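You operate a simulated robot arm through the tools that you are given. There is no shell and no other tool. Be economical: measure what you need, move in short steps, check, and stop when the job is done.

You run a simulated robot arm. Do the job below in one go: nothing can be reset, and whatever is moved stays where it is left.

TASK
Start the boiler: pump water up to the green band, then switch on; open the steam valve at green pressure.
Fine: shut the feed valve after pumping.
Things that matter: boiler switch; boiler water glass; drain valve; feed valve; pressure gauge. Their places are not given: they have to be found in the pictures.

Only the result counts: the job must be done as asked and must still hold three seconds after the hand-in. Knocking over, shifting, dropping, spilling or breaking anything else fails it.

THE ROBOT
A 7-joint arm with a two-finger parallel gripper, fixed in place. Base frame: the origin is at the foot of the arm, x ahead of it, y to its left, z up. Units: mm, degrees, N and s.
With the tool pointing down near the work surface it reaches from about 100 to 620 mm from the base axis. Its first joint turns from -166.0 to 166.0 degrees. Payload 1.57 kg.
The tool frame sits at the grasp point between the pads (the TCP): z along the fingers, y along the line on which they close. The tips reach 30 mm beyond it. The gripper opens to 110 mm. The fingers are 24 mm wide and 12 mm thick; the gripper's body (48 by 112 mm) begins 78 mm behind the TCP.
Orientation is that of the tool frame in the base frame, as a unit quaternion [w, x, y, z]. With the fingers straight down and closing along the base's y, the tool's x points along the base's -x, its y along +y and its z along -z.

THE INTERFACE
- The arm moves only by the tool nudge_tool. Its argument "series" is a list of rows, each a list of 2 entries, a list of its own where there are three numbers: the shift along the tool's x, y, z in mm, then the turn, a rotation vector about the tool's x, y, z in rad. In form: [[[tx, ty, tz], [ax, ay, az]], ...]. A call has 1 to 12 rows; each row shifts and turns the commanded pose from where the row before left it, along the tool's axes as they then stand. "gripper" is the finger opening in mm, from 0 to 110, set as the call begins (left out, the last holds). Each row takes 0.2 s and may step no farther than 50 mm and 8.6 degrees from the row before; otherwise, or with a gripper value out of range, the whole call is refused. Where a pose cannot be reached the arm comes as near as it can. A force on the tool above 90 N (or 10 N above the force at the start of the call, whichever is more), or a blocked arm, ends the call early, and 0.2 s more pass. The fingers move at their own pace (about 45 mm/s each) and stop on an object; they squeeze with about 31 N. The grip force told is the motor's: it shows also when the fingers shut on nothing. Time passes only in rows, and 0.2 s behind the last, so rows that do not move let the fingers close. It gives the time, the measured TCP pose, the force on the tool (base axes), the opening and the grip force at its end, in the units of the frame above (readings bear some noise), with the torque about the TCP (base axes, N m) and any sound that the robot's microphone picked up, and new pictures: "views" is both (left out), scene, wrist or none.
- Cameras (640 x 400 px; columns grow to the right, rows downward): "scene" is fixed at [48.9, 499.4, 1339.1]; the picture's right is [-0.90, -0.44, 0.00], its down [-0.13, 0.27, -0.95] and it looks along [0.42, -0.86, -0.30] (base axes); focal length 258 px, centre (320, 200). "wrist" rides on the gripper at [70, 16, -141] in the tool frame; the picture's right is [-0.23, 0.97, 0.00], its down [-0.85, -0.20, -0.48] and it looks along [-0.47, -0.11, 0.88] (tool axes); focal length 222 px, centre (320, 200).
- move_column(by): slides the trunk up (or, below 0, down) by that many mm; the arm rides with it, the base frame stays. It gives what a move gives, with no picture.
- probe_pixels(camera, pixels): for up to 12 pixels [column, row] of the newest picture of that camera ("zoom" is the newest enlarged one), the place [x, y, z] in the base frame of the surface seen there, good to about 2 mm. It takes no simulated time.
- zoom(camera, box): a new picture of the part [left, top, right, bottom] of that camera's present view, enlarged. It takes no simulated time.
- job_done(): hands the job in; it is judged then, once.

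Keep the steps short. Do not move on a guess: measure, check each grasp and each placing, and mend mistakes. In all there are 80 turns and 200 pictures (those below and enlarged ones count). Leave the gripper open and the arm clear of the work at the hand-in unless told otherwise, and finish with a single line.

The tools are called after "Emit:" by a JSON object that holds its "fn" and its "kwargs". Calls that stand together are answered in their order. nudge_tool: Moves the arm, as the interface text tells. Its arguments: {"type":"object","properties":{"series":{"type":"array","items":{"type":"array"}},"gripper":{"type":"number"},"views":{"type":"string","enum":["both","scene","wrist","none"]}},"required":["series"]} The other tools are called the same way: move_column (by) slides the trunk up or down; probe_pixels (camera, pixels) gives the place of the surface under pixels of a picture; zoom (camera, box) takes an enlarged picture of a part of a camera's view; job_done () hands the job in.

At the start:

```text
t: 0.0
tool_pos: [271.2, -195.5, 1356.1]
tool_rot: [0.0, -0.001, 1.0, 0.0]
ft_force: [-0.1, 0.5, -0.2]
torque: [0.02, -0.02, 0.0]
grip_width: 110.2
grasp_force: 0.1
trunk travel left (down, up): [-515.0, 75.0]
```

scene: 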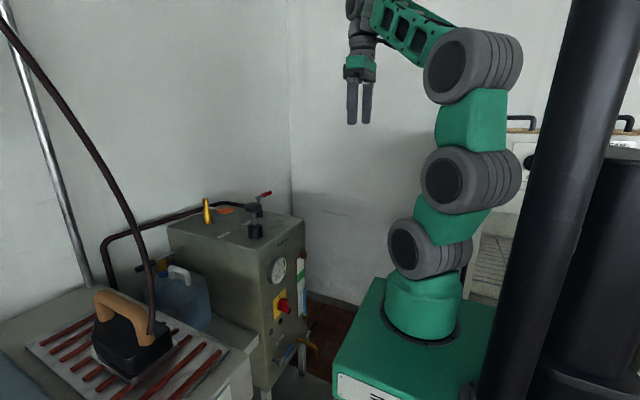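
wrist: 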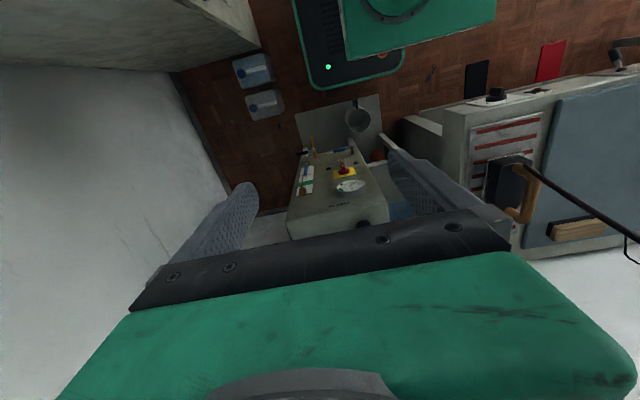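

I see the boiler box in the scene picture around (240,290), with a gauge at (278,270) and a red switch at (283,303). I'll enlarge it in both views.

Emit:
{"fn": "zoom", "kwargs": {"camera": "scene", "box": [150, 180, 342, 300]}}

Emit:
{"fn": "zoom", "kwargs": {"camera": "scene", "box": [230, 240, 342, 400]}}

Emit:
{"fn": "zoom", "kwargs": {"camera": "wrist", "box": [260, 80, 420, 240]}}

```text
3.33 times, centred on (246, 240) of scene
```

zoom: 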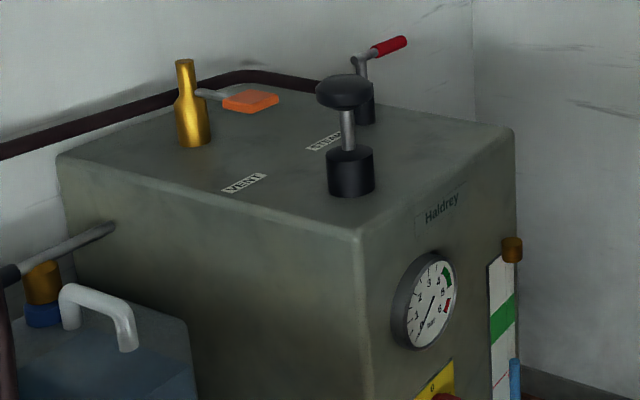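

```text
2.50 times, centred on (286, 320) of scene
```

zoom: 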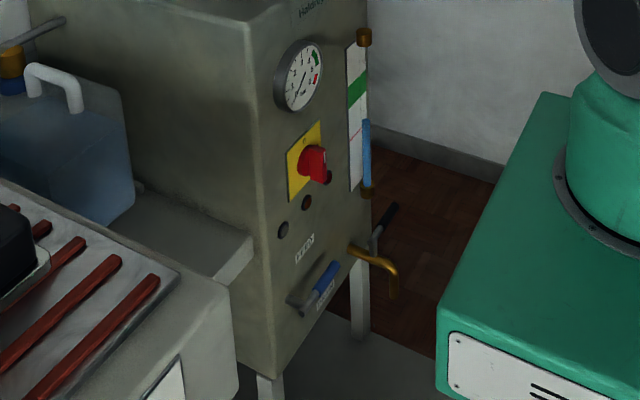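

```text
2.50 times, centred on (340, 160) of wrist
```

zoom: 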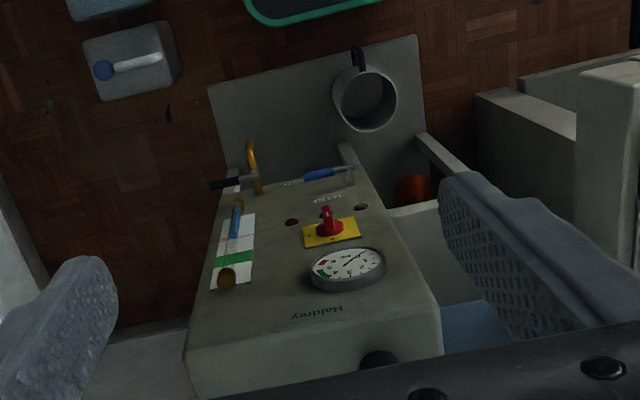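

The top carries a plunger (pump), a red lever (labelled STEAM?), an orange lever (VENT?) and a brass safety valve. The front has the gauge, switch, glass, a blue lever (feed?) and a brass tap with a black lever (drain). I'll enlarge further to read the labels.

Emit:
{"fn": "zoom", "kwargs": {"camera": "scene", "box": [196, 186, 276, 246]}}

Emit:
{"fn": "zoom", "kwargs": {"camera": "scene", "box": [265, 330, 325, 380]}}

Emit:
{"fn": "zoom", "kwargs": {"camera": "wrist", "box": [290, 130, 370, 200]}}

Emit:
{"fn": "probe_pixels", "kwargs": {"camera": "scene", "pixels": [[258, 215], [251, 208], [254, 235], [265, 194], [259, 197], [226, 210], [206, 203], [208, 224], [258, 250], [169, 227], [302, 219], [276, 272]]}}

Emit:
{"fn": "probe_pixels", "kwargs": {"camera": "scene", "pixels": [[283, 306], [287, 306], [281, 298], [300, 276], [301, 300], [301, 255], [289, 353], [281, 361], [308, 344], [315, 325], [309, 336], [262, 330]]}}

```text
6.67 times, centred on (236, 216) of scene
```

zoom: 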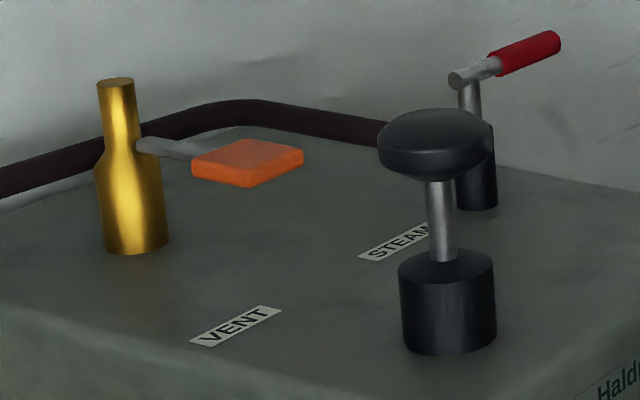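

```text
8.00 times, centred on (295, 355) of scene
```

zoom: 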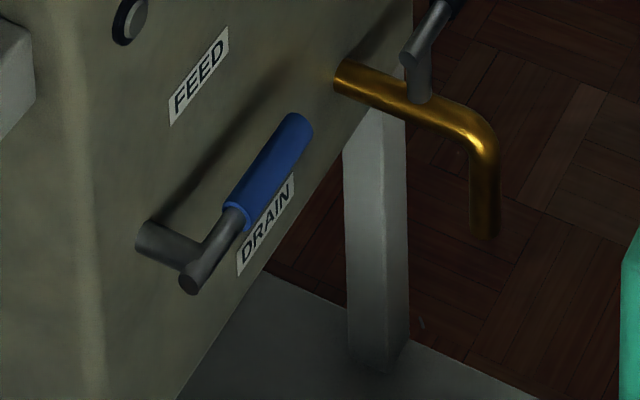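

```text
5.71 times, centred on (330, 165) of wrist
```

zoom: 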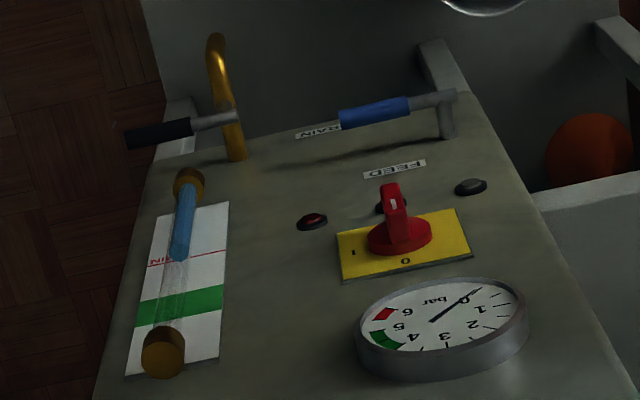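

```text
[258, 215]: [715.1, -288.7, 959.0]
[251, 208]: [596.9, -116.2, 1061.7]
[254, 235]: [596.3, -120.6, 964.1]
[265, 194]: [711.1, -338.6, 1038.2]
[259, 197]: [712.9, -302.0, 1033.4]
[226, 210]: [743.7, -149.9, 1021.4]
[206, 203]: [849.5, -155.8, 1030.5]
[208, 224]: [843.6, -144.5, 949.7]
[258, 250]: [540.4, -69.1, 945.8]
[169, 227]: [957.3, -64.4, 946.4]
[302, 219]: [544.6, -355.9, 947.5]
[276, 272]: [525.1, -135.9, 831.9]
```

```text
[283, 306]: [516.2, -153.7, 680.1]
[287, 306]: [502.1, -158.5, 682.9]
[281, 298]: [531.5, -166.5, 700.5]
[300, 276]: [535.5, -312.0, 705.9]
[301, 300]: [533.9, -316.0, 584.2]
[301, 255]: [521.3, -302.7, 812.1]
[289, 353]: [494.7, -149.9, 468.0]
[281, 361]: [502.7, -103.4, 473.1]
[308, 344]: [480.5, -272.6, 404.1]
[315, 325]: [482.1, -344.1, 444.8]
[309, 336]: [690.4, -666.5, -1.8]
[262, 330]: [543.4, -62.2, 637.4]
```

Labels read STEAM and VENT on top, FEED and DRAIN on the front. I'll measure where each label sits relative to its valve, and get more points on handles.

Emit:
{"fn": "probe_pixels", "kwargs": {"camera": "zoom", "pixels": [[320, 132], [395, 170], [375, 109], [438, 98], [447, 125], [130, 138], [185, 127], [236, 118], [215, 50], [312, 221], [470, 187], [395, 205]]}}

Emit:
{"fn": "probe_pixels", "kwargs": {"camera": "scene", "pixels": [[246, 216], [225, 227], [249, 217], [250, 204], [257, 204], [255, 200], [266, 191], [258, 226], [254, 217], [221, 205], [232, 206], [206, 196]]}}

Emit:
{"fn": "probe_pixels", "kwargs": {"camera": "wrist", "pixels": [[327, 205], [345, 187], [303, 168], [313, 162], [311, 170], [313, 154], [358, 118], [375, 125], [340, 168], [337, 155]]}}

Emit:
{"fn": "zoom", "kwargs": {"camera": "wrist", "box": [295, 150, 325, 200]}}

```text
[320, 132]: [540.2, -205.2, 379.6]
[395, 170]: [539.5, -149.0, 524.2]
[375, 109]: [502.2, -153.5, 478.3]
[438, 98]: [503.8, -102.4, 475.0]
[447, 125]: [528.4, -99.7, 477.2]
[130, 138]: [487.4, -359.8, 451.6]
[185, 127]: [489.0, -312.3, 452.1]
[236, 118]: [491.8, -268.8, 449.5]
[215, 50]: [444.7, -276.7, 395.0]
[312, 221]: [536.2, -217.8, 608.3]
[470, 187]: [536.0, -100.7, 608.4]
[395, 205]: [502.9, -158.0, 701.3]
```

```text
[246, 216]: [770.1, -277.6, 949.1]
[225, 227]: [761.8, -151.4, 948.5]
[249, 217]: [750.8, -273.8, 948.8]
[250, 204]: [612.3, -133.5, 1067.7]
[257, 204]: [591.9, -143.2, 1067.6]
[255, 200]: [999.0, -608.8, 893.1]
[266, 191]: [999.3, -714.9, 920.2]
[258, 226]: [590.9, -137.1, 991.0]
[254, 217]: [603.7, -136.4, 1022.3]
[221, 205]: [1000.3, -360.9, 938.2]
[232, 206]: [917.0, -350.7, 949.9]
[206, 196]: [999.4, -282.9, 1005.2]
```

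```text
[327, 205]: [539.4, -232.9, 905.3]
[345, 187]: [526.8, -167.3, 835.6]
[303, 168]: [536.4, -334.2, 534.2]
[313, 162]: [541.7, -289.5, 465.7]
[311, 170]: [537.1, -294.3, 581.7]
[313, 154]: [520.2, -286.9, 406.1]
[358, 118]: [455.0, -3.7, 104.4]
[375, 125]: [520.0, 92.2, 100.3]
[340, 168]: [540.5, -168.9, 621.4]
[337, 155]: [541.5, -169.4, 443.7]
```

```text
8.00 times, centred on (310, 175) of wrist
```

zoom: 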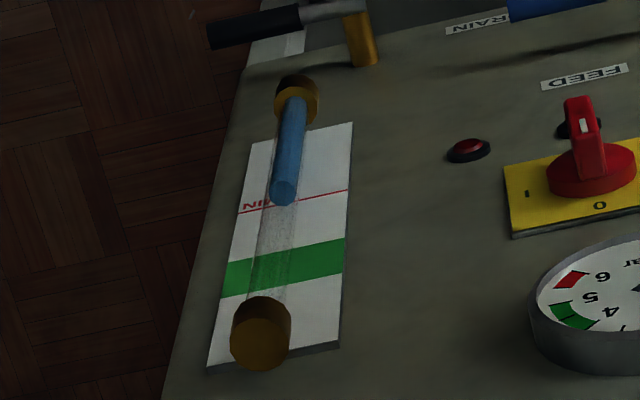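

The glass shows water just under the red MIN line, below the green band. The feed lever (blue) points sideways at about (503,-100 to -190,477); the drain lever lies across its pipe, so it seems shut. Before moving I'll probe the arm's base height and knob dimensions.

Emit:
{"fn": "probe_pixels", "kwargs": {"camera": "scene", "pixels": [[425, 250], [465, 175], [468, 65], [430, 300], [450, 120], [359, 40], [359, 70], [245, 209], [264, 209], [254, 204], [255, 214], [420, 305]]}}

Emit:
{"fn": "nudge_tool", "kwargs": {"series": [[[-40, 8, 0], [0, 0, 0]], [[-40, 8, 0], [0, 0, 0]], [[-40, 8, 0], [0, 0, 0]], [[-40, 8, 0], [0, 0, 0]], [[-40, 8, 0], [0, 0, 0]]], "gripper": 90, "views": "both"}}

```text
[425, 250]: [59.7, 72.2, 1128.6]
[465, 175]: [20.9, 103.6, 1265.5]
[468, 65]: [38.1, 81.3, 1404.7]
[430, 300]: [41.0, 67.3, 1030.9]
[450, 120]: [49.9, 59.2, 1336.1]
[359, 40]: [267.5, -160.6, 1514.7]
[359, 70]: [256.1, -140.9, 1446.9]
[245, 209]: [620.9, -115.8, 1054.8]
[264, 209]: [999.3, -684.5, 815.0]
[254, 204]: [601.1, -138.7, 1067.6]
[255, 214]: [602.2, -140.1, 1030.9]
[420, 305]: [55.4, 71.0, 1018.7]
```

```text
t: 0.9
tool_pos: [398.8, -172.0, 1355.6]
tool_rot: [0.007, -0.011, 1.0, -0.004]
ft_force: [10.4, -8.3, -17.8]
torque: [0.67, 0.14, 0.32]
grip_width: 90.1
grasp_force: 0.1
trunk travel left (down, up): [-515.0, 75.0]
stopped in row 4: the force on the tool passed its limit at 121 N (the readings are from after the stop); the commanded pose is now the measured one
```

scene: 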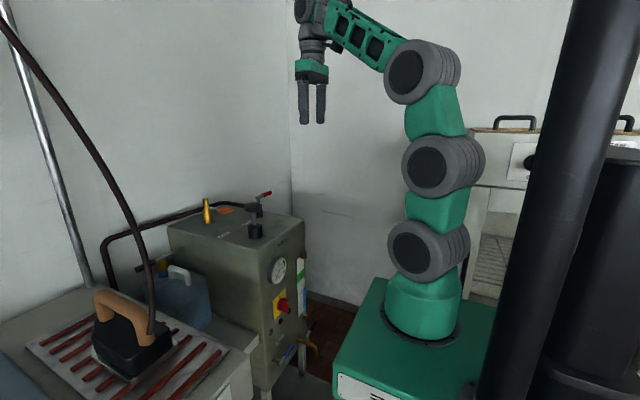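
wrist: 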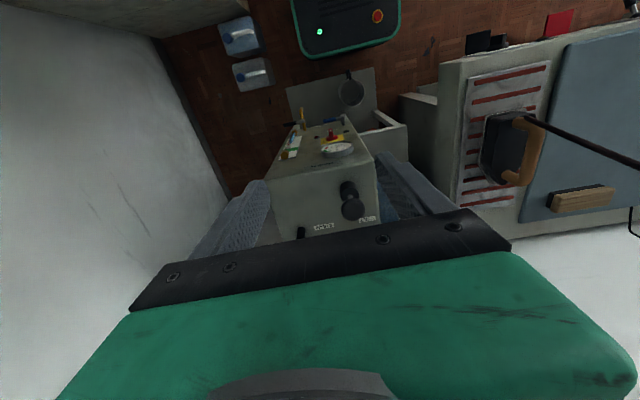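

Nothing is near the hand, yet the force spiked at row 4; probably inertia from the 200 mm/s speed. I'll check with a small slow step.

Emit:
{"fn": "nudge_tool", "kwargs": {"series": [[[-8, 0, 0], [0, 0, 0]], [[-12, 0, 0], [0, 0, 0]], [[-12, 0, 0], [0, 0, 0]], [[-8, 0, 0], [0, 0, 0]]], "views": "none"}}

```text
t: 1.4
tool_pos: [415.5, -172.2, 1355.3]
tool_rot: [0.01, -0.016, 1.0, -0.005]
ft_force: [11.9, -9.6, -20.7]
torque: [0.95, 0.06, 0.57]
grip_width: 89.8
grasp_force: 0.0
trunk travel left (down, up): [-515.0, 75.0]
stopped in row 2: the force on the tool passed its limit at 104 N (the readings are from after the stop); the commanded pose is now the measured one
```

A lasting force of about 25 N pushes the hand down: something touches from above. I'll look at the hand and then descend a little.

Emit:
{"fn": "zoom", "kwargs": {"camera": "scene", "box": [240, 0, 480, 150]}}

Emit:
{"fn": "nudge_tool", "kwargs": {"series": [[[5, 0, 10], [0, 0, 0]], [[5, 0, 15], [0, 0, 0]], [[0, 0, 15], [0, 0, 0]]], "views": "scene"}}

```text
2.67 times, centred on (360, 75) of scene
```

zoom: 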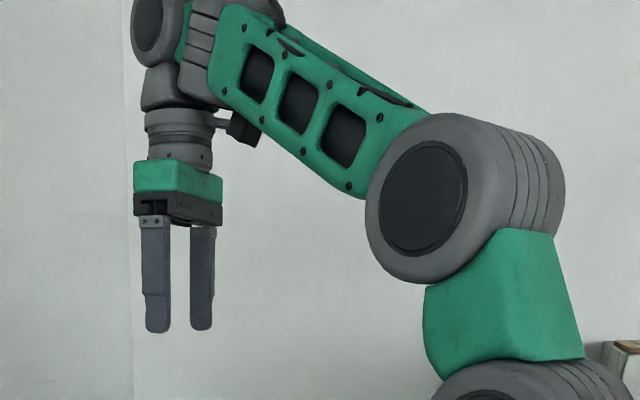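

```text
t: 2.2
tool_pos: [405.1, -172.6, 1314.7]
tool_rot: [0.008, -0.015, 1.0, -0.005]
ft_force: [-0.5, 0.2, 0.5]
torque: [-0.02, 0.02, 0.0]
grip_width: 90.0
grasp_force: 0.1
trunk travel left (down, up): [-515.0, 75.0]
```

scene: 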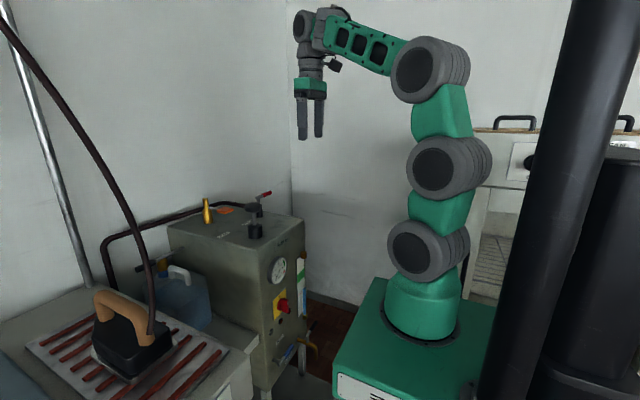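

The wrist camera (black block, about (335,62)) met the forearm; force is gone now. I'll avoid that by raising the trunk and tilting the tool outward (towards +x).

Emit:
{"fn": "move_column", "kwargs": {"by": 75}}

Emit:
{"fn": "nudge_tool", "kwargs": {"series": [[[0, 0, 0], [0, -0.1, 0]], [[0, 0, 0], [0, -0.13, 0]], [[0, 0, 0], [0, -0.13, 0]], [[0, 0, 0], [0, -0.13, 0]], [[0, 0, 0], [0, -0.13, 0]], [[0, 0, 0], [0, -0.13, 0]], [[0, 0, 0], [0, -0.05, 0]]]}}

```text
t: 3.4
tool_pos: [404.7, -172.2, 1389.2]
tool_rot: [0.008, -0.017, 1.0, -0.005]
ft_force: [0.4, -0.4, -0.2]
torque: [0.02, -0.01, 0.0]
grip_width: 89.7
grasp_force: 0.0
trunk travel left (down, up): [-590.0, 0.0]
```

```text
t: 5.0
tool_pos: [378.9, -161.1, 1426.6]
tool_rot: [0.383, -0.027, 0.923, 0.013]
ft_force: [0.6, -0.3, -0.1]
torque: [0.01, 0.02, -0.06]
grip_width: 90.0
grasp_force: 0.1
out of reach, approached as far as the arm can: row 6, 7
trunk travel left (down, up): [-590.0, 0.0]
```

scene: 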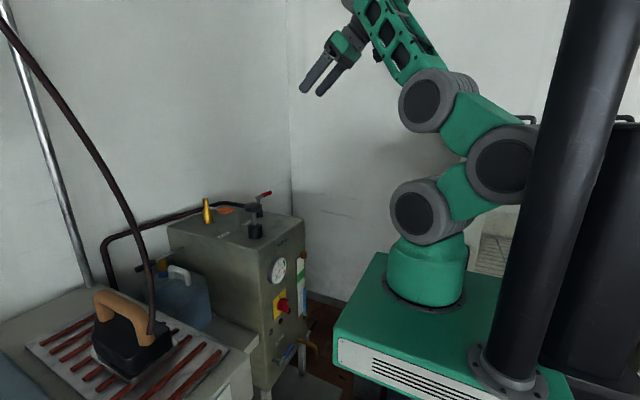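
wrist: 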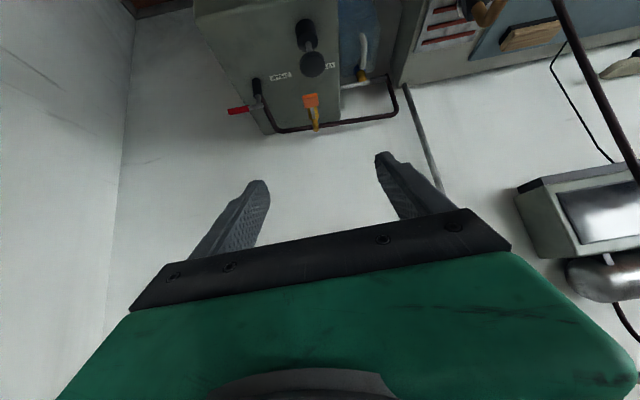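

The tool now points 45° forward-down. I'll lower it toward a spot in front of and above the pump knob, at (500,-138,1150).

Emit:
{"fn": "nudge_tool", "kwargs": {"series": [[[9, 2, 15], [0, 0, 0]], [[9, 2, 24], [0, 0, 0]], [[9, 2, 24], [0, 0, 0]], [[9, 2, 24], [0, 0, 0]], [[9, 2, 24], [0, 0, 0]], [[9, 2, 24], [0, 0, 0]], [[9, 2, 24], [0, 0, 0]], [[9, 2, 24], [0, 0, 0]], [[9, 2, 24], [0, 0, 0]], [[9, 2, 24], [0, 0, 0]], [[9, 2, 24], [0, 0, 0]], [[9, 1, 15], [0, 0, 0]]]}}

```text
t: 7.5
tool_pos: [375.8, -158.5, 1433.3]
tool_rot: [0.39, -0.03, 0.92, 0.01]
ft_force: [0.6, -0.5, 0.5]
torque: [0.0, 0.03, -0.02]
grip_width: 90.0
grasp_force: 0.2
out of reach, approached as far as the arm can: row 1, 2, 3, 4, 5, 6, 7, 8, 9, 10, 11, 12
trunk travel left (down, up): [-590.0, 0.0]
```

scene: 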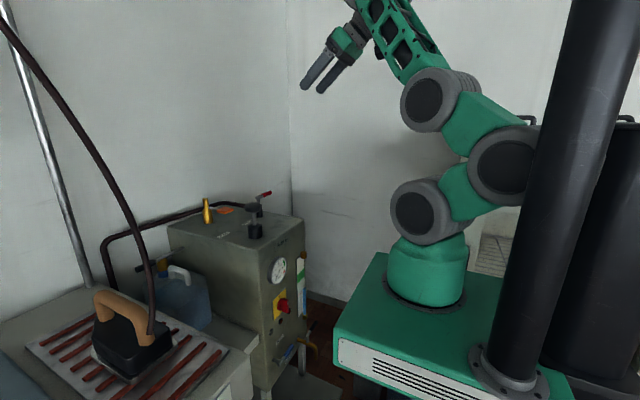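
wrist: 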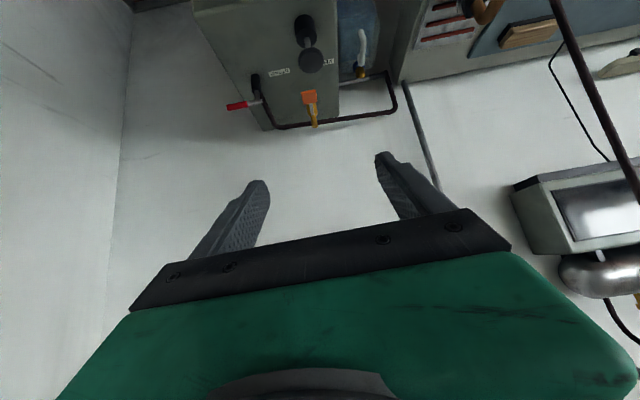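

The arm is stuck against a joint limit and did not travel. I'll undo part of the tilt and see whether it moves freely again.

Emit:
{"fn": "nudge_tool", "kwargs": {"series": [[[0, 0, 0], [0, 0.13, 0]], [[0, 0, 0], [0, 0.13, 0]], [[0, 0, 0], [0, 0.13, 0]]], "views": "scene"}}

```text
t: 8.3
tool_pos: [369.7, -166.4, 1435.6]
tool_rot: [0.211, -0.016, 0.977, -0.003]
ft_force: [-0.3, 0.5, -1.0]
torque: [0.0, 0.02, -0.02]
grip_width: 90.3
grasp_force: 0.1
trunk travel left (down, up): [-590.0, 0.0]
```

scene: 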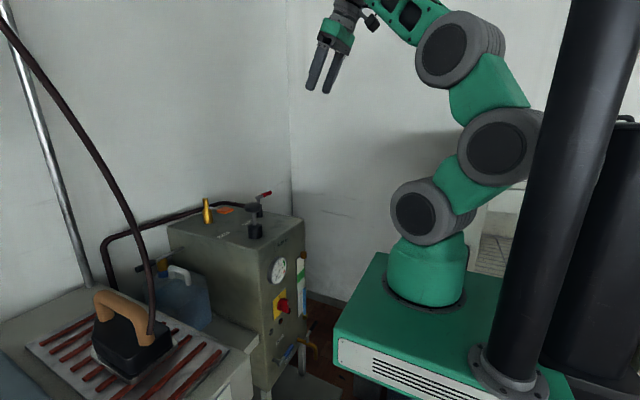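

Free again at about 24° tilt. I'll move forward and down along this attitude: about (+100,+20,-240).

Emit:
{"fn": "nudge_tool", "kwargs": {"series": [[[0, 2, 12], [0, 0, 0]], [[1, 2, 22], [0, 0, 0]], [[1, 2, 22], [0, 0, 0]], [[1, 2, 22], [0, 0, 0]], [[1, 2, 22], [0, 0, 0]], [[1, 2, 22], [0, 0, 0]], [[1, 2, 22], [0, 0, 0]], [[1, 2, 22], [0, 0, 0]], [[1, 2, 22], [0, 0, 0]], [[1, 2, 22], [0, 0, 0]], [[1, 2, 22], [0, 0, 0]], [[1, 2, 22], [0, 0, 0]]]}}

```text
t: 10.9
tool_pos: [467.4, -150.5, 1287.0]
tool_rot: [0.209, -0.017, 0.978, -0.002]
ft_force: [1.1, 0.5, 0.2]
torque: [0.0, -0.01, 0.0]
grip_width: 89.8
grasp_force: 0.1
out of reach, approached as far as the arm can: row 8, 9, 10, 11, 12
trunk travel left (down, up): [-590.0, 0.0]
```

scene: 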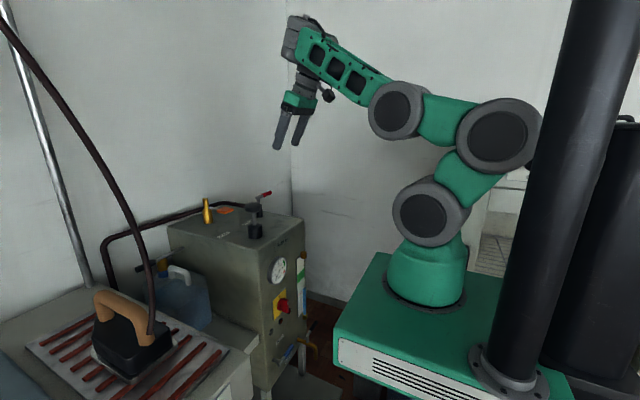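
wrist: 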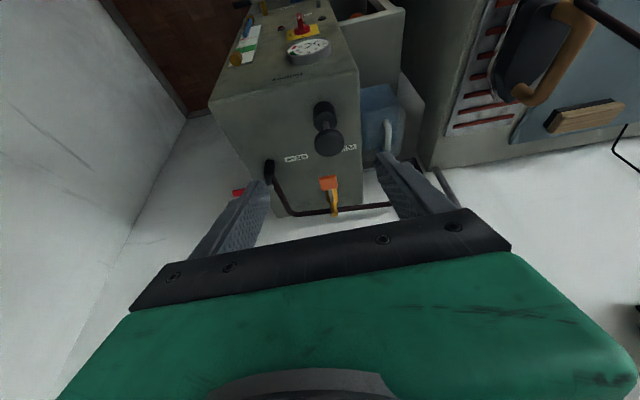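

It stopped at a limit again with TCP at (467,-150,1287), so the height should come from the trunk instead. I'll lower the trunk 120 mm (fingertips stay above the 1068 mm knob) and then try forward.

Emit:
{"fn": "move_column", "kwargs": {"by": -120}}

Emit:
{"fn": "nudge_tool", "kwargs": {"series": [[[-10, 0, 4], [0, 0, 0]], [[-18, 0, 8], [0, 0, 0]], [[-18, 0, 8], [0, 0, 0]], [[-18, 0, 8], [0, 0, 0]], [[-18, 0, 8], [0, 0, 0]]], "views": "scene"}}

```text
t: 12.4
tool_pos: [466.8, -151.2, 1168.0]
tool_rot: [0.209, -0.017, 0.978, -0.002]
ft_force: [-0.5, 0.2, 0.5]
torque: [0.03, 0.03, 0.01]
grip_width: 90.2
grasp_force: 0.1
trunk travel left (down, up): [-470.0, 120.0]
```

```text
t: 13.7
tool_pos: [551.8, -146.8, 1187.6]
tool_rot: [0.205, -0.017, 0.979, -0.002]
ft_force: [-0.1, 0.1, 0.5]
torque: [-0.01, 0.01, -0.05]
grip_width: 89.9
grasp_force: 0.0
out of reach, approached as far as the arm can: row 2, 3, 4
trunk travel left (down, up): [-470.0, 120.0]
```

scene: 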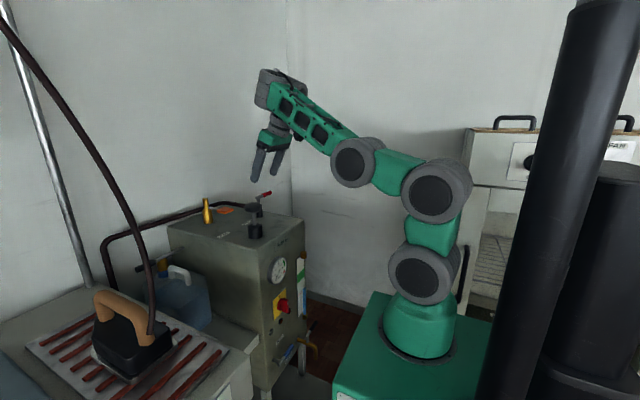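

Now at (552,-147,1188). A bit more forward to bring the fingers over the knob.

Emit:
{"fn": "nudge_tool", "kwargs": {"series": [[[-12, 2, 5], [0, 0, 0]], [[-12, 2, 5], [0, 0, 0]], [[-12, 2, 5], [0, 0, 0]]]}}

```text
t: 14.4
tool_pos: [589.8, -139.9, 1188.8]
tool_rot: [0.209, -0.016, 0.978, -0.003]
ft_force: [0.8, -0.9, -0.5]
torque: [-0.03, 0.0, 0.04]
grip_width: 89.9
grasp_force: 0.1
trunk travel left (down, up): [-470.0, 120.0]
```

scene: 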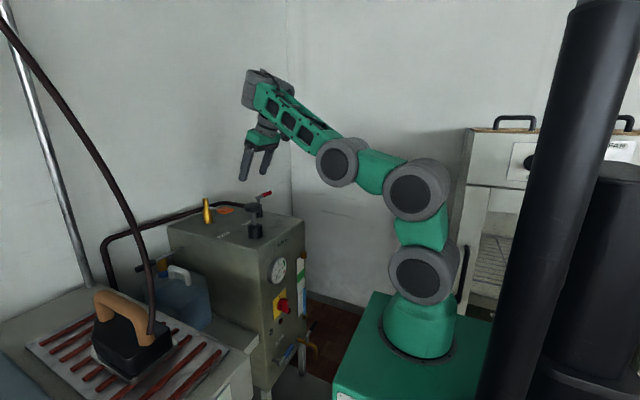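
wrist: 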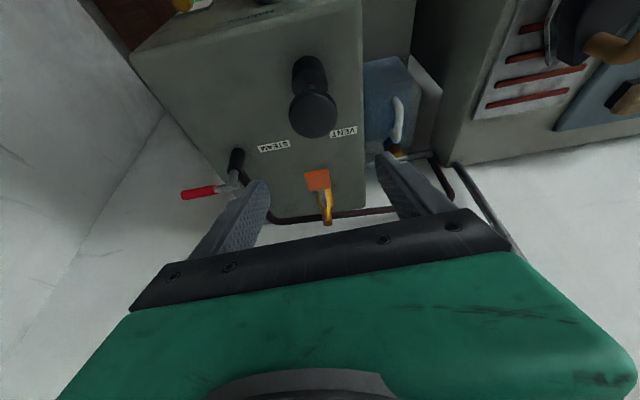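

The knob is clearly visible at wrist (314,112). I'll measure it and the steam lever accurately.

Emit:
{"fn": "probe_pixels", "kwargs": {"camera": "wrist", "pixels": [[314, 112], [293, 116], [335, 108], [313, 134], [311, 92], [311, 65], [185, 194], [215, 189], [235, 177], [235, 158], [318, 180], [327, 215]]}}

Emit:
{"fn": "zoom", "kwargs": {"camera": "wrist", "box": [170, 50, 370, 240]}}

```text
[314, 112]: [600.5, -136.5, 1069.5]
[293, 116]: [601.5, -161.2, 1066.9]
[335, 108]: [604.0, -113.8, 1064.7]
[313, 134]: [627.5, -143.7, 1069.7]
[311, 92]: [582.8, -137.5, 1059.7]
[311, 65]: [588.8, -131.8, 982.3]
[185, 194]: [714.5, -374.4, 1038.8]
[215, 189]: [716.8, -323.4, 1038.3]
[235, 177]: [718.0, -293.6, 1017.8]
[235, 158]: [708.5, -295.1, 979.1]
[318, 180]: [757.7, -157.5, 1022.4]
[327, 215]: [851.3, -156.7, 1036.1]
```

```text
2.11 times, centred on (270, 145) of wrist
```

zoom: 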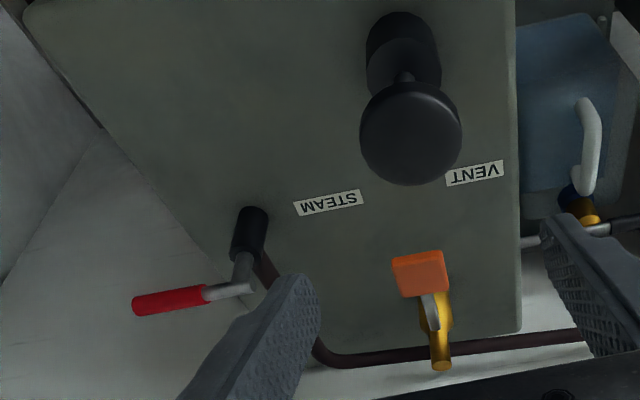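

Knob centre is (603,-137), about 50 mm across, top at 1069. I'll centre over it and lower with the trunk by 110 mm.

Emit:
{"fn": "nudge_tool", "kwargs": {"series": [[[-6, 2, 2], [0, 0, 0]], [[-6, 1, 3], [0, 0, 0]]], "views": "none"}}

Emit:
{"fn": "move_column", "kwargs": {"by": -110}}

Emit:
{"fn": "nudge_tool", "kwargs": {"series": [[[0, 0, 0], [0, 0, 0]]]}}

```text
t: 15.1
tool_pos: [604.7, -136.1, 1188.1]
tool_rot: [0.209, -0.016, 0.978, -0.002]
ft_force: [0.5, 0.3, -0.2]
torque: [0.02, 0.02, 0.02]
grip_width: 89.8
grasp_force: 0.0
trunk travel left (down, up): [-470.0, 120.0]
```

```text
t: 16.5
tool_pos: [602.5, -135.7, 1078.6]
tool_rot: [0.209, -0.018, 0.978, -0.001]
ft_force: [1.1, -0.3, -0.5]
torque: [-0.01, 0.04, 0.01]
grip_width: 90.0
grasp_force: 0.0
trunk travel left (down, up): [-360.0, 230.0]
```

```text
t: 16.9
tool_pos: [603.6, -135.9, 1077.7]
tool_rot: [0.209, -0.017, 0.978, -0.002]
ft_force: [0.1, 0.2, -0.6]
torque: [0.0, 0.0, -0.01]
grip_width: 90.1
grasp_force: 0.1
trunk travel left (down, up): [-360.0, 230.0]
```

scene: 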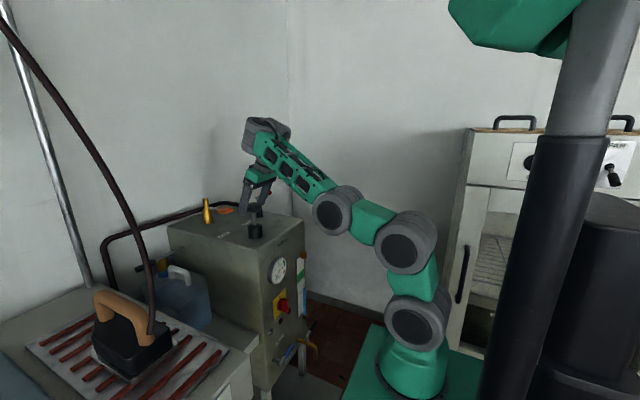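
wrist: 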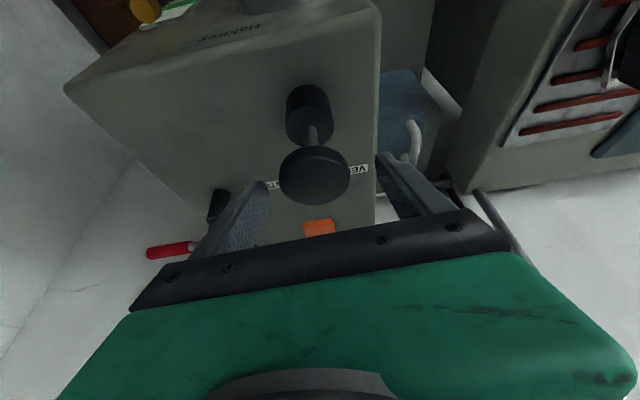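

The knob sits between the fingers. Lower 16 mm more and close.

Emit:
{"fn": "move_column", "kwargs": {"by": -16}}

Emit:
{"fn": "nudge_tool", "kwargs": {"series": [[[0, 0, 0], [0, 0, 0]], [[0, 0, 0], [0, 0, 0]], [[0, 0, 0], [0, 0, 0]], [[0, 0, 0], [0, 0, 0]]], "gripper": 30}}

```text
t: 17.5
tool_pos: [603.3, -136.0, 1062.4]
tool_rot: [0.209, -0.017, 0.978, -0.002]
ft_force: [0.1, -0.7, -0.1]
torque: [0.0, -0.02, 0.02]
grip_width: 90.3
grasp_force: 0.1
trunk travel left (down, up): [-344.0, 246.0]
```

```text
t: 18.5
tool_pos: [603.2, -141.4, 1060.9]
tool_rot: [0.209, -0.017, 0.978, -0.002]
ft_force: [3.7, -22.8, 2.4]
torque: [-0.5, 0.06, -0.22]
grip_width: 55.4
grasp_force: 31.0
trunk travel left (down, up): [-344.0, 246.0]
```

scene: 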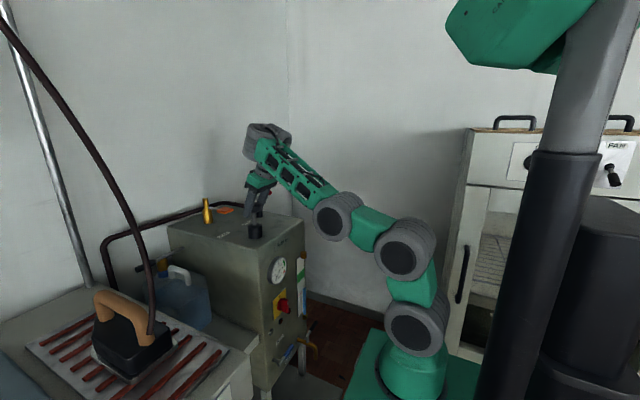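
wrist: 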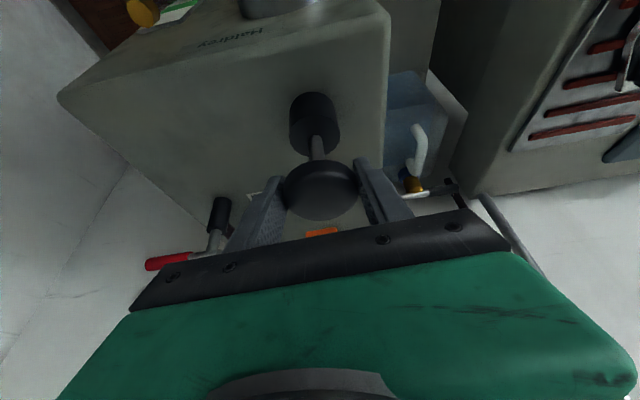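

The grip holds the knob (55 mm, 31 N), with a 23 N side force: the tool should sit about 5 mm further to -y. I'll shift that and then press down 25 mm.

Emit:
{"fn": "nudge_tool", "kwargs": {"series": [[[0, -5, 0], [0, 0, 0]], [[2, 0, 4.5], [0, 0, 0]], [[4, 0, 9], [0, 0, 0]], [[4, 0, 9], [0, 0, 0]]], "views": "wrist"}}

```text
t: 19.5
tool_pos: [605.9, -140.1, 1056.6]
tool_rot: [0.208, -0.018, 0.978, 0.0]
ft_force: [-34.8, 17.5, 3.6]
torque: [0.45, 0.29, 0.33]
grip_width: 55.0
grasp_force: 44.9
out of reach, approached as far as the arm can: row 3, 4
trunk travel left (down, up): [-344.0, 246.0]
```

wrist: 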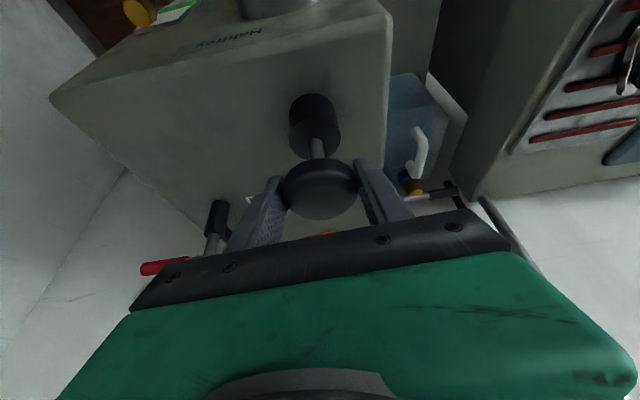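

Downward by the arm alone is at a limit and drifts forward (35 N). I'll step back about 4 mm and press with the trunk instead, 20 mm.

Emit:
{"fn": "nudge_tool", "kwargs": {"series": [[[3.5, -2, -1.5], [0, 0, 0]]], "views": "none"}}

Emit:
{"fn": "move_column", "kwargs": {"by": -20}}

```text
t: 19.9
tool_pos: [605.3, -140.0, 1054.4]
tool_rot: [0.206, -0.019, 0.978, -0.001]
ft_force: [-2.8, 31.0, 4.2]
torque: [0.67, -0.97, 0.01]
grip_width: 55.1
grasp_force: 45.1
trunk travel left (down, up): [-344.0, 246.0]
```

```text
t: 20.6
tool_pos: [605.5, -139.6, 1035.5]
tool_rot: [0.206, -0.019, 0.978, 0.0]
ft_force: [7.5, 36.0, 8.2]
torque: [0.23, -0.71, 0.45]
grip_width: 55.2
grasp_force: 45.3
trunk travel left (down, up): [-324.0, 266.0]
```

It goes down easily. I'll relieve the +36 N side force with +3 mm in y and look.

Emit:
{"fn": "nudge_tool", "kwargs": {"series": [[[0, 4, 0], [0, 0, 0]]], "views": "wrist"}}

Emit:
{"fn": "move_column", "kwargs": {"by": -15}}

Emit:
{"fn": "nudge_tool", "kwargs": {"series": [[[0, 0, 0], [0, 0, 0]]], "views": "both"}}

```text
t: 21.0
tool_pos: [604.5, -140.0, 1036.2]
tool_rot: [0.206, -0.016, 0.978, -0.001]
ft_force: [11.4, 23.0, 8.5]
torque: [0.73, -0.73, 0.29]
grip_width: 55.2
grasp_force: 45.0
trunk travel left (down, up): [-324.0, 266.0]
```

wrist: 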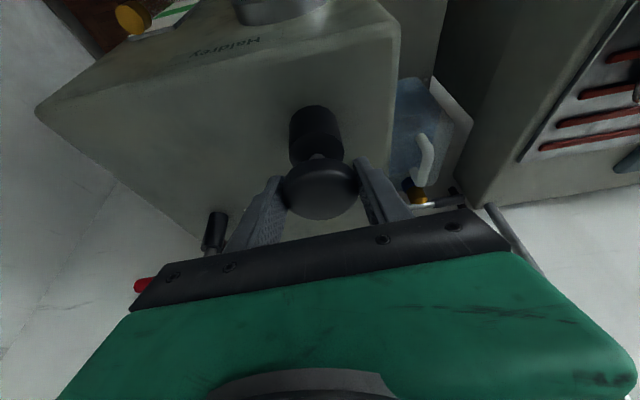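

```text
t: 21.6
tool_pos: [604.9, -140.1, 1021.2]
tool_rot: [0.207, -0.017, 0.978, -0.004]
ft_force: [12.7, 19.3, 15.4]
torque: [0.33, -1.24, 0.09]
grip_width: 54.9
grasp_force: 44.9
trunk travel left (down, up): [-309.0, 281.0]
```

```text
t: 22.0
tool_pos: [605.5, -139.2, 1022.0]
tool_rot: [0.206, -0.017, 0.978, -0.002]
ft_force: [13.8, 16.4, 19.6]
torque: [0.64, -0.31, 0.17]
grip_width: 55.0
grasp_force: 44.8
trunk travel left (down, up): [-309.0, 281.0]
```

scene: 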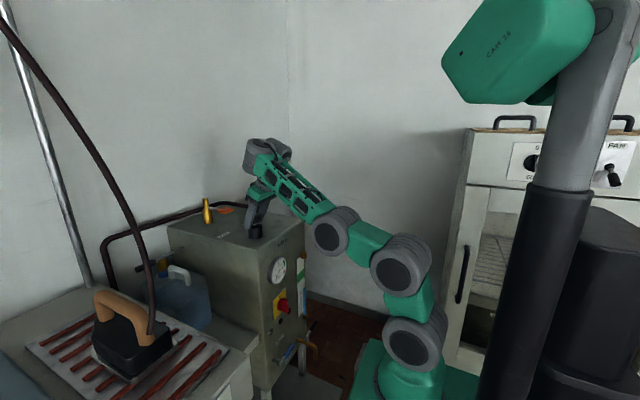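
wrist: 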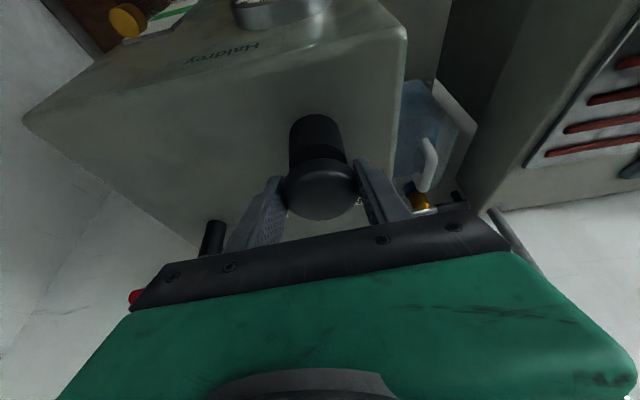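

The knob is nearly on the collar after ~40 mm. I'll check the water glass.

Emit:
{"fn": "zoom", "kwargs": {"camera": "scene", "box": [284, 246, 324, 326]}}

Emit:
{"fn": "move_column", "kwargs": {"by": 40}}

Emit:
{"fn": "nudge_tool", "kwargs": {"series": [[[0, 0, 0], [0, 0, 0]]], "views": "both"}}

Emit:
{"fn": "zoom", "kwargs": {"camera": "scene", "box": [284, 246, 324, 326]}}

```text
5.00 times, centred on (304, 286) of scene
```

zoom: 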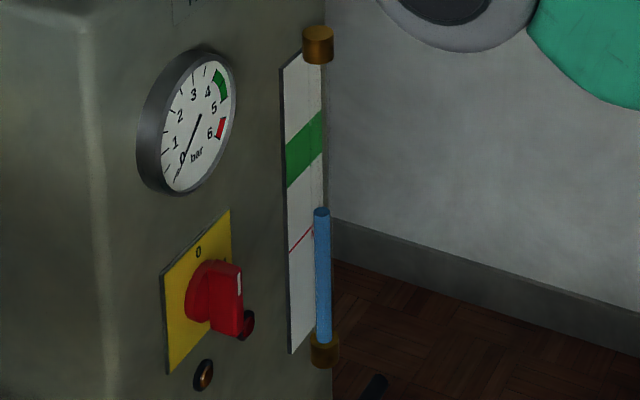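

```text
t: 22.8
tool_pos: [606.0, -139.5, 1059.2]
tool_rot: [0.204, -0.017, 0.979, -0.002]
ft_force: [4.0, 16.1, 4.0]
torque: [0.17, 1.32, 0.11]
grip_width: 55.1
grasp_force: 44.7
trunk travel left (down, up): [-349.0, 241.0]
```

```text
t: 23.2
tool_pos: [605.8, -140.2, 1059.9]
tool_rot: [0.206, -0.017, 0.978, -0.001]
ft_force: [1.6, 14.1, 4.1]
torque: [0.2, 1.17, 0.05]
grip_width: 54.6
grasp_force: 44.9
trunk travel left (down, up): [-349.0, 241.0]
```

scene: 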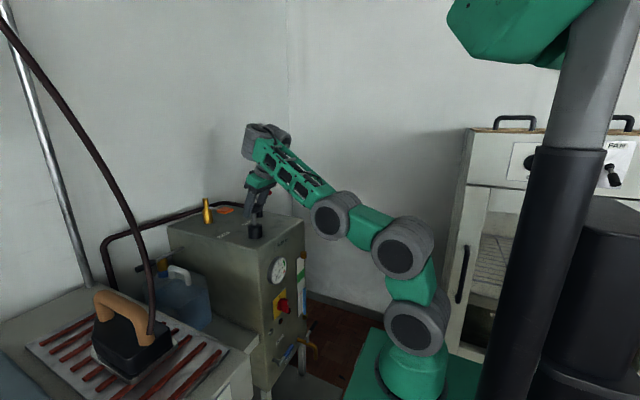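
wrist: 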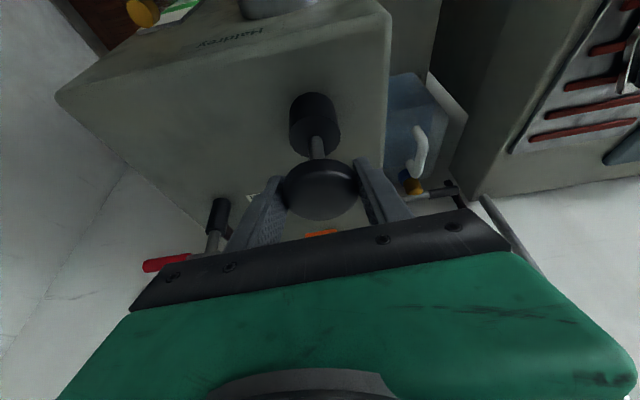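

```text
5.00 times, centred on (304, 286) of scene
```

zoom: 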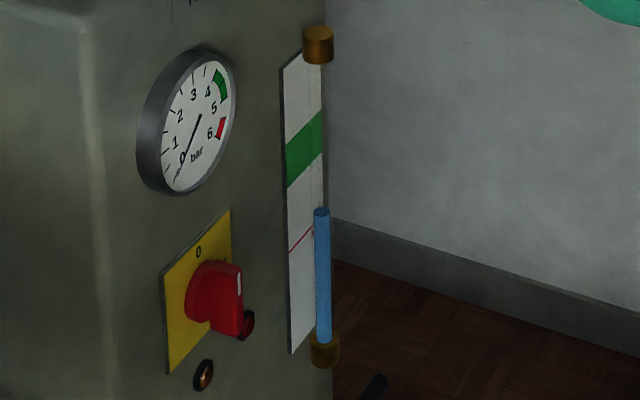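

Level unchanged (top at zoom row 210, scene row ~288, as at start). I'll do one more full stroke to confirm, 46 mm down and up.

Emit:
{"fn": "move_column", "kwargs": {"by": -43}}

Emit:
{"fn": "move_column", "kwargs": {"by": 43}}

Emit:
{"fn": "move_column", "kwargs": {"by": -43}}

Emit:
{"fn": "nudge_tool", "kwargs": {"series": [[[0, 0, 0], [0, 0, 0]]], "views": "scene"}}

Emit:
{"fn": "zoom", "kwargs": {"camera": "scene", "box": [284, 246, 324, 326]}}

```text
t: 24.1
tool_pos: [604.4, -139.8, 1021.6]
tool_rot: [0.208, -0.017, 0.978, -0.003]
ft_force: [12.4, 10.8, 24.5]
torque: [0.17, -1.06, 0.13]
grip_width: 55.0
grasp_force: 44.4
trunk travel left (down, up): [-306.0, 284.0]
```

```text
t: 24.9
tool_pos: [604.9, -140.6, 1059.5]
tool_rot: [0.205, -0.017, 0.979, -0.002]
ft_force: [-1.5, 16.1, 3.7]
torque: [0.38, 1.34, 0.17]
grip_width: 54.8
grasp_force: 44.7
trunk travel left (down, up): [-349.0, 241.0]
```

```text
t: 25.8
tool_pos: [605.3, -140.6, 1020.1]
tool_rot: [0.208, -0.018, 0.978, -0.003]
ft_force: [8.6, 16.4, 20.3]
torque: [0.25, -1.2, 0.17]
grip_width: 54.9
grasp_force: 45.3
trunk travel left (down, up): [-306.0, 284.0]
```

```text
t: 26.2
tool_pos: [604.3, -139.6, 1020.1]
tool_rot: [0.208, -0.017, 0.978, -0.003]
ft_force: [14.9, 15.2, 30.1]
torque: [0.37, -0.6, 0.17]
grip_width: 55.1
grasp_force: 44.8
trunk travel left (down, up): [-306.0, 284.0]
```

scene: 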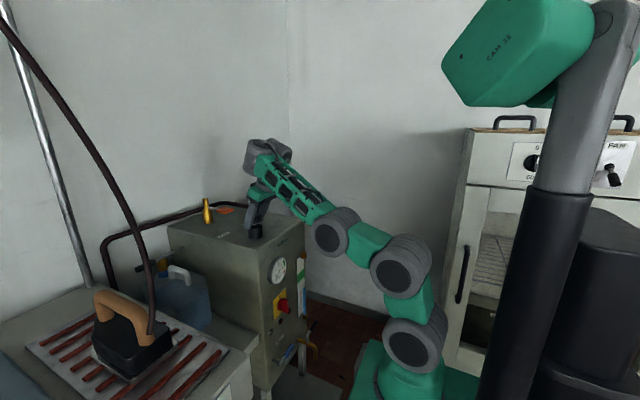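

```text
5.00 times, centred on (304, 286) of scene
```

zoom: 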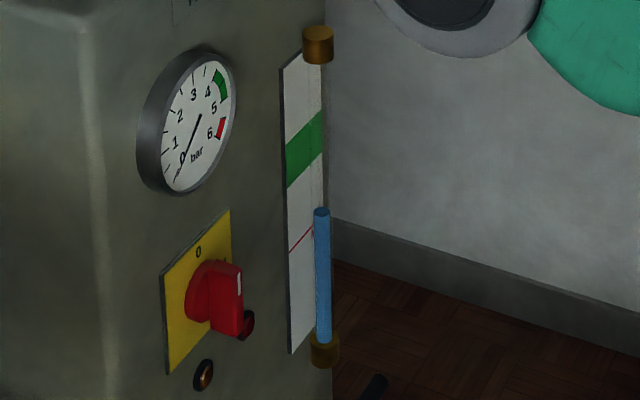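

Still unchanged: the feed valve must be shut now, so it has to be opened first. I'll release the knob and raise the trunk clear, and probe the carriage front for clearance.

Emit:
{"fn": "probe_pixels", "kwargs": {"camera": "scene", "pixels": [[365, 370], [378, 330], [350, 395], [352, 388], [400, 395], [415, 335]]}}

Emit:
{"fn": "nudge_tool", "kwargs": {"series": [[[0, 0, 0], [0, 0, 0]], [[0, 0, 0], [0, 0, 0]], [[0, 0, 0], [0, 0, 0]]], "gripper": 95, "views": "none"}}

Emit:
{"fn": "move_column", "kwargs": {"by": 130}}

Emit:
{"fn": "nudge_tool", "kwargs": {"series": [[[12, 0, -5], [0, 0, 0]], [[22, 0, -9], [0, 0, 0]], [[22, 0, -9], [0, 0, 0]], [[22, 0, -9], [0, 0, 0]], [[22, 0, -9], [0, 0, 0]], [[22, 0, -9], [0, 0, 0]], [[22, 0, -9], [0, 0, 0]], [[22, 0, -9], [0, 0, 0]], [[22, 0, -9], [0, 0, 0]]]}}

```text
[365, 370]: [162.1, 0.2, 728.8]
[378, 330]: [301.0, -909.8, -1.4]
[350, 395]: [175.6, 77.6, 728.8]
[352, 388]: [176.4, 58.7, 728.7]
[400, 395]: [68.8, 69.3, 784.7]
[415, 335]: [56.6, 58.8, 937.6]
```

```text
t: 27.0
tool_pos: [605.1, -141.9, 1016.1]
tool_rot: [0.204, -0.018, 0.979, -0.001]
ft_force: [0.4, -0.7, 0.7]
torque: [0.01, 0.02, 0.02]
grip_width: 95.0
grasp_force: 0.0
trunk travel left (down, up): [-306.0, 284.0]
```

```text
t: 28.6
tool_pos: [604.1, -141.3, 1147.2]
tool_rot: [0.205, -0.016, 0.979, -0.002]
ft_force: [-0.6, -0.3, 0.0]
torque: [0.0, -0.02, 0.01]
grip_width: 95.0
grasp_force: 0.0
trunk travel left (down, up): [-436.0, 154.0]
```

```text
t: 30.6
tool_pos: [406.2, -147.8, 1137.3]
tool_rot: [0.192, -0.021, 0.981, 0.003]
ft_force: [0.6, -0.2, 0.0]
torque: [0.01, 0.04, 0.01]
grip_width: 95.0
grasp_force: 0.1
out of reach, approached as far as the arm can: row 2
trunk travel left (down, up): [-436.0, 154.0]
```

scene: 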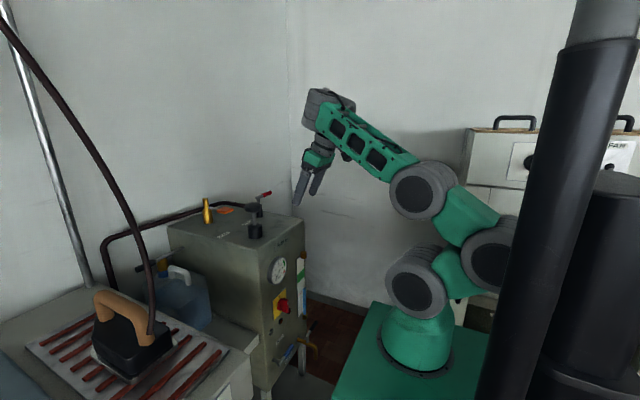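
wrist: 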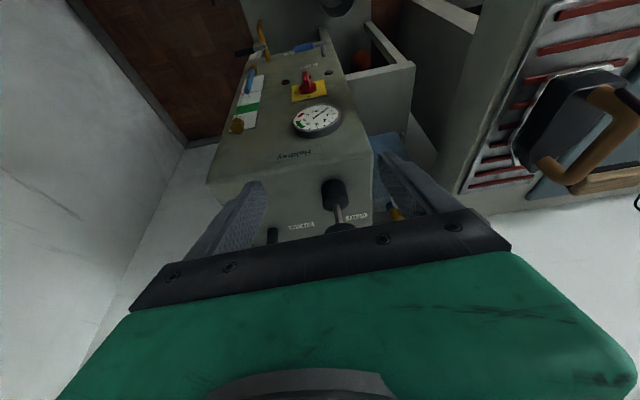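

The knob sprang back up by itself. Hand is now at x=406, in front of the boiler face (x=540; switch sticks out to 502). I'll lower the trunk by 430 toward the feed lever height.

Emit:
{"fn": "move_column", "kwargs": {"by": -430}}

Emit:
{"fn": "nudge_tool", "kwargs": {"series": [[[0, 0, 15], [0, 0, 0]], [[0, 0, 22], [0, 0, 0]], [[0, 0, 22], [0, 0, 0]], [[0, 0, 22], [0, 0, 0]]]}}

```text
refused: -430 is not a number from -400 to 400
```

```text
t: 31.6
tool_pos: [447.5, -158.1, 1133.7]
tool_rot: [0.204, -0.017, 0.979, -0.001]
ft_force: [0.3, -0.3, 0.6]
torque: [-0.02, 0.01, 0.04]
grip_width: 95.1
grasp_force: 0.0
out of reach, approached as far as the arm can: row 1, 2, 3, 4
trunk travel left (down, up): [-436.0, 154.0]
```

scene: 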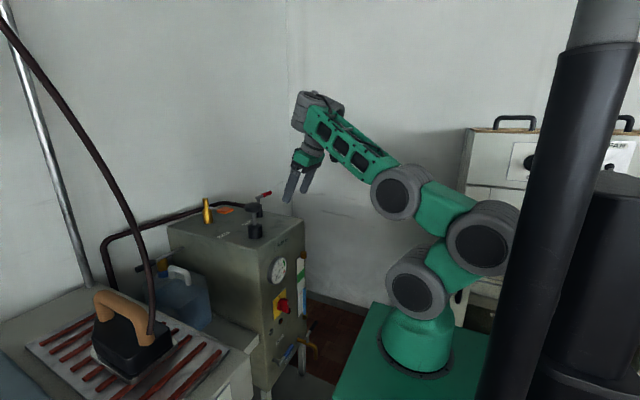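
wrist: 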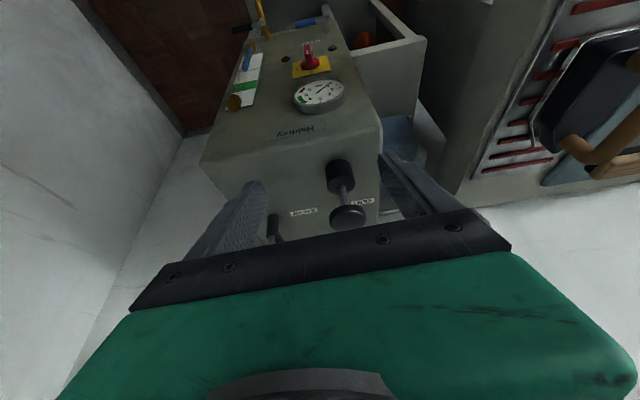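

Descending is "out of reach": the elbow joint before the forearm is at its straight limit because the shoulder folded back. I'll restore the upright tool and start-like arm shape, then descend with the tool vertical.

Emit:
{"fn": "nudge_tool", "kwargs": {"series": [[[15, 0, -5], [0, 0.07, 0]], [[20, 0, -10], [0, 0.1, 0]], [[20, 0, -10], [0, 0.1, 0]], [[20, 0, -15], [0, 0.1, 0]], [[20, 0, -15], [0, 0.05, 0]], [[20, 0, -20], [0, 0, 0]], [[20, 0, -20], [0, 0, 0]], [[20, 0, -20], [0, 0, 0]], [[15, 0, -20], [0, 0, 0]]], "views": "scene"}}

```text
t: 33.6
tool_pos: [292.2, -166.3, 1246.5]
tool_rot: [-0.003, -0.016, 1.0, -0.005]
ft_force: [-0.2, -0.2, 1.0]
torque: [-0.02, -0.02, 0.02]
grip_width: 94.7
grasp_force: 0.0
out of reach, approached as far as the arm can: row 4, 5
trunk travel left (down, up): [-436.0, 154.0]
```

scene: 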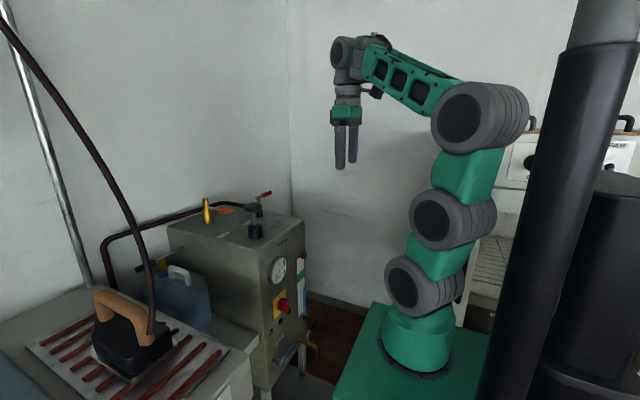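

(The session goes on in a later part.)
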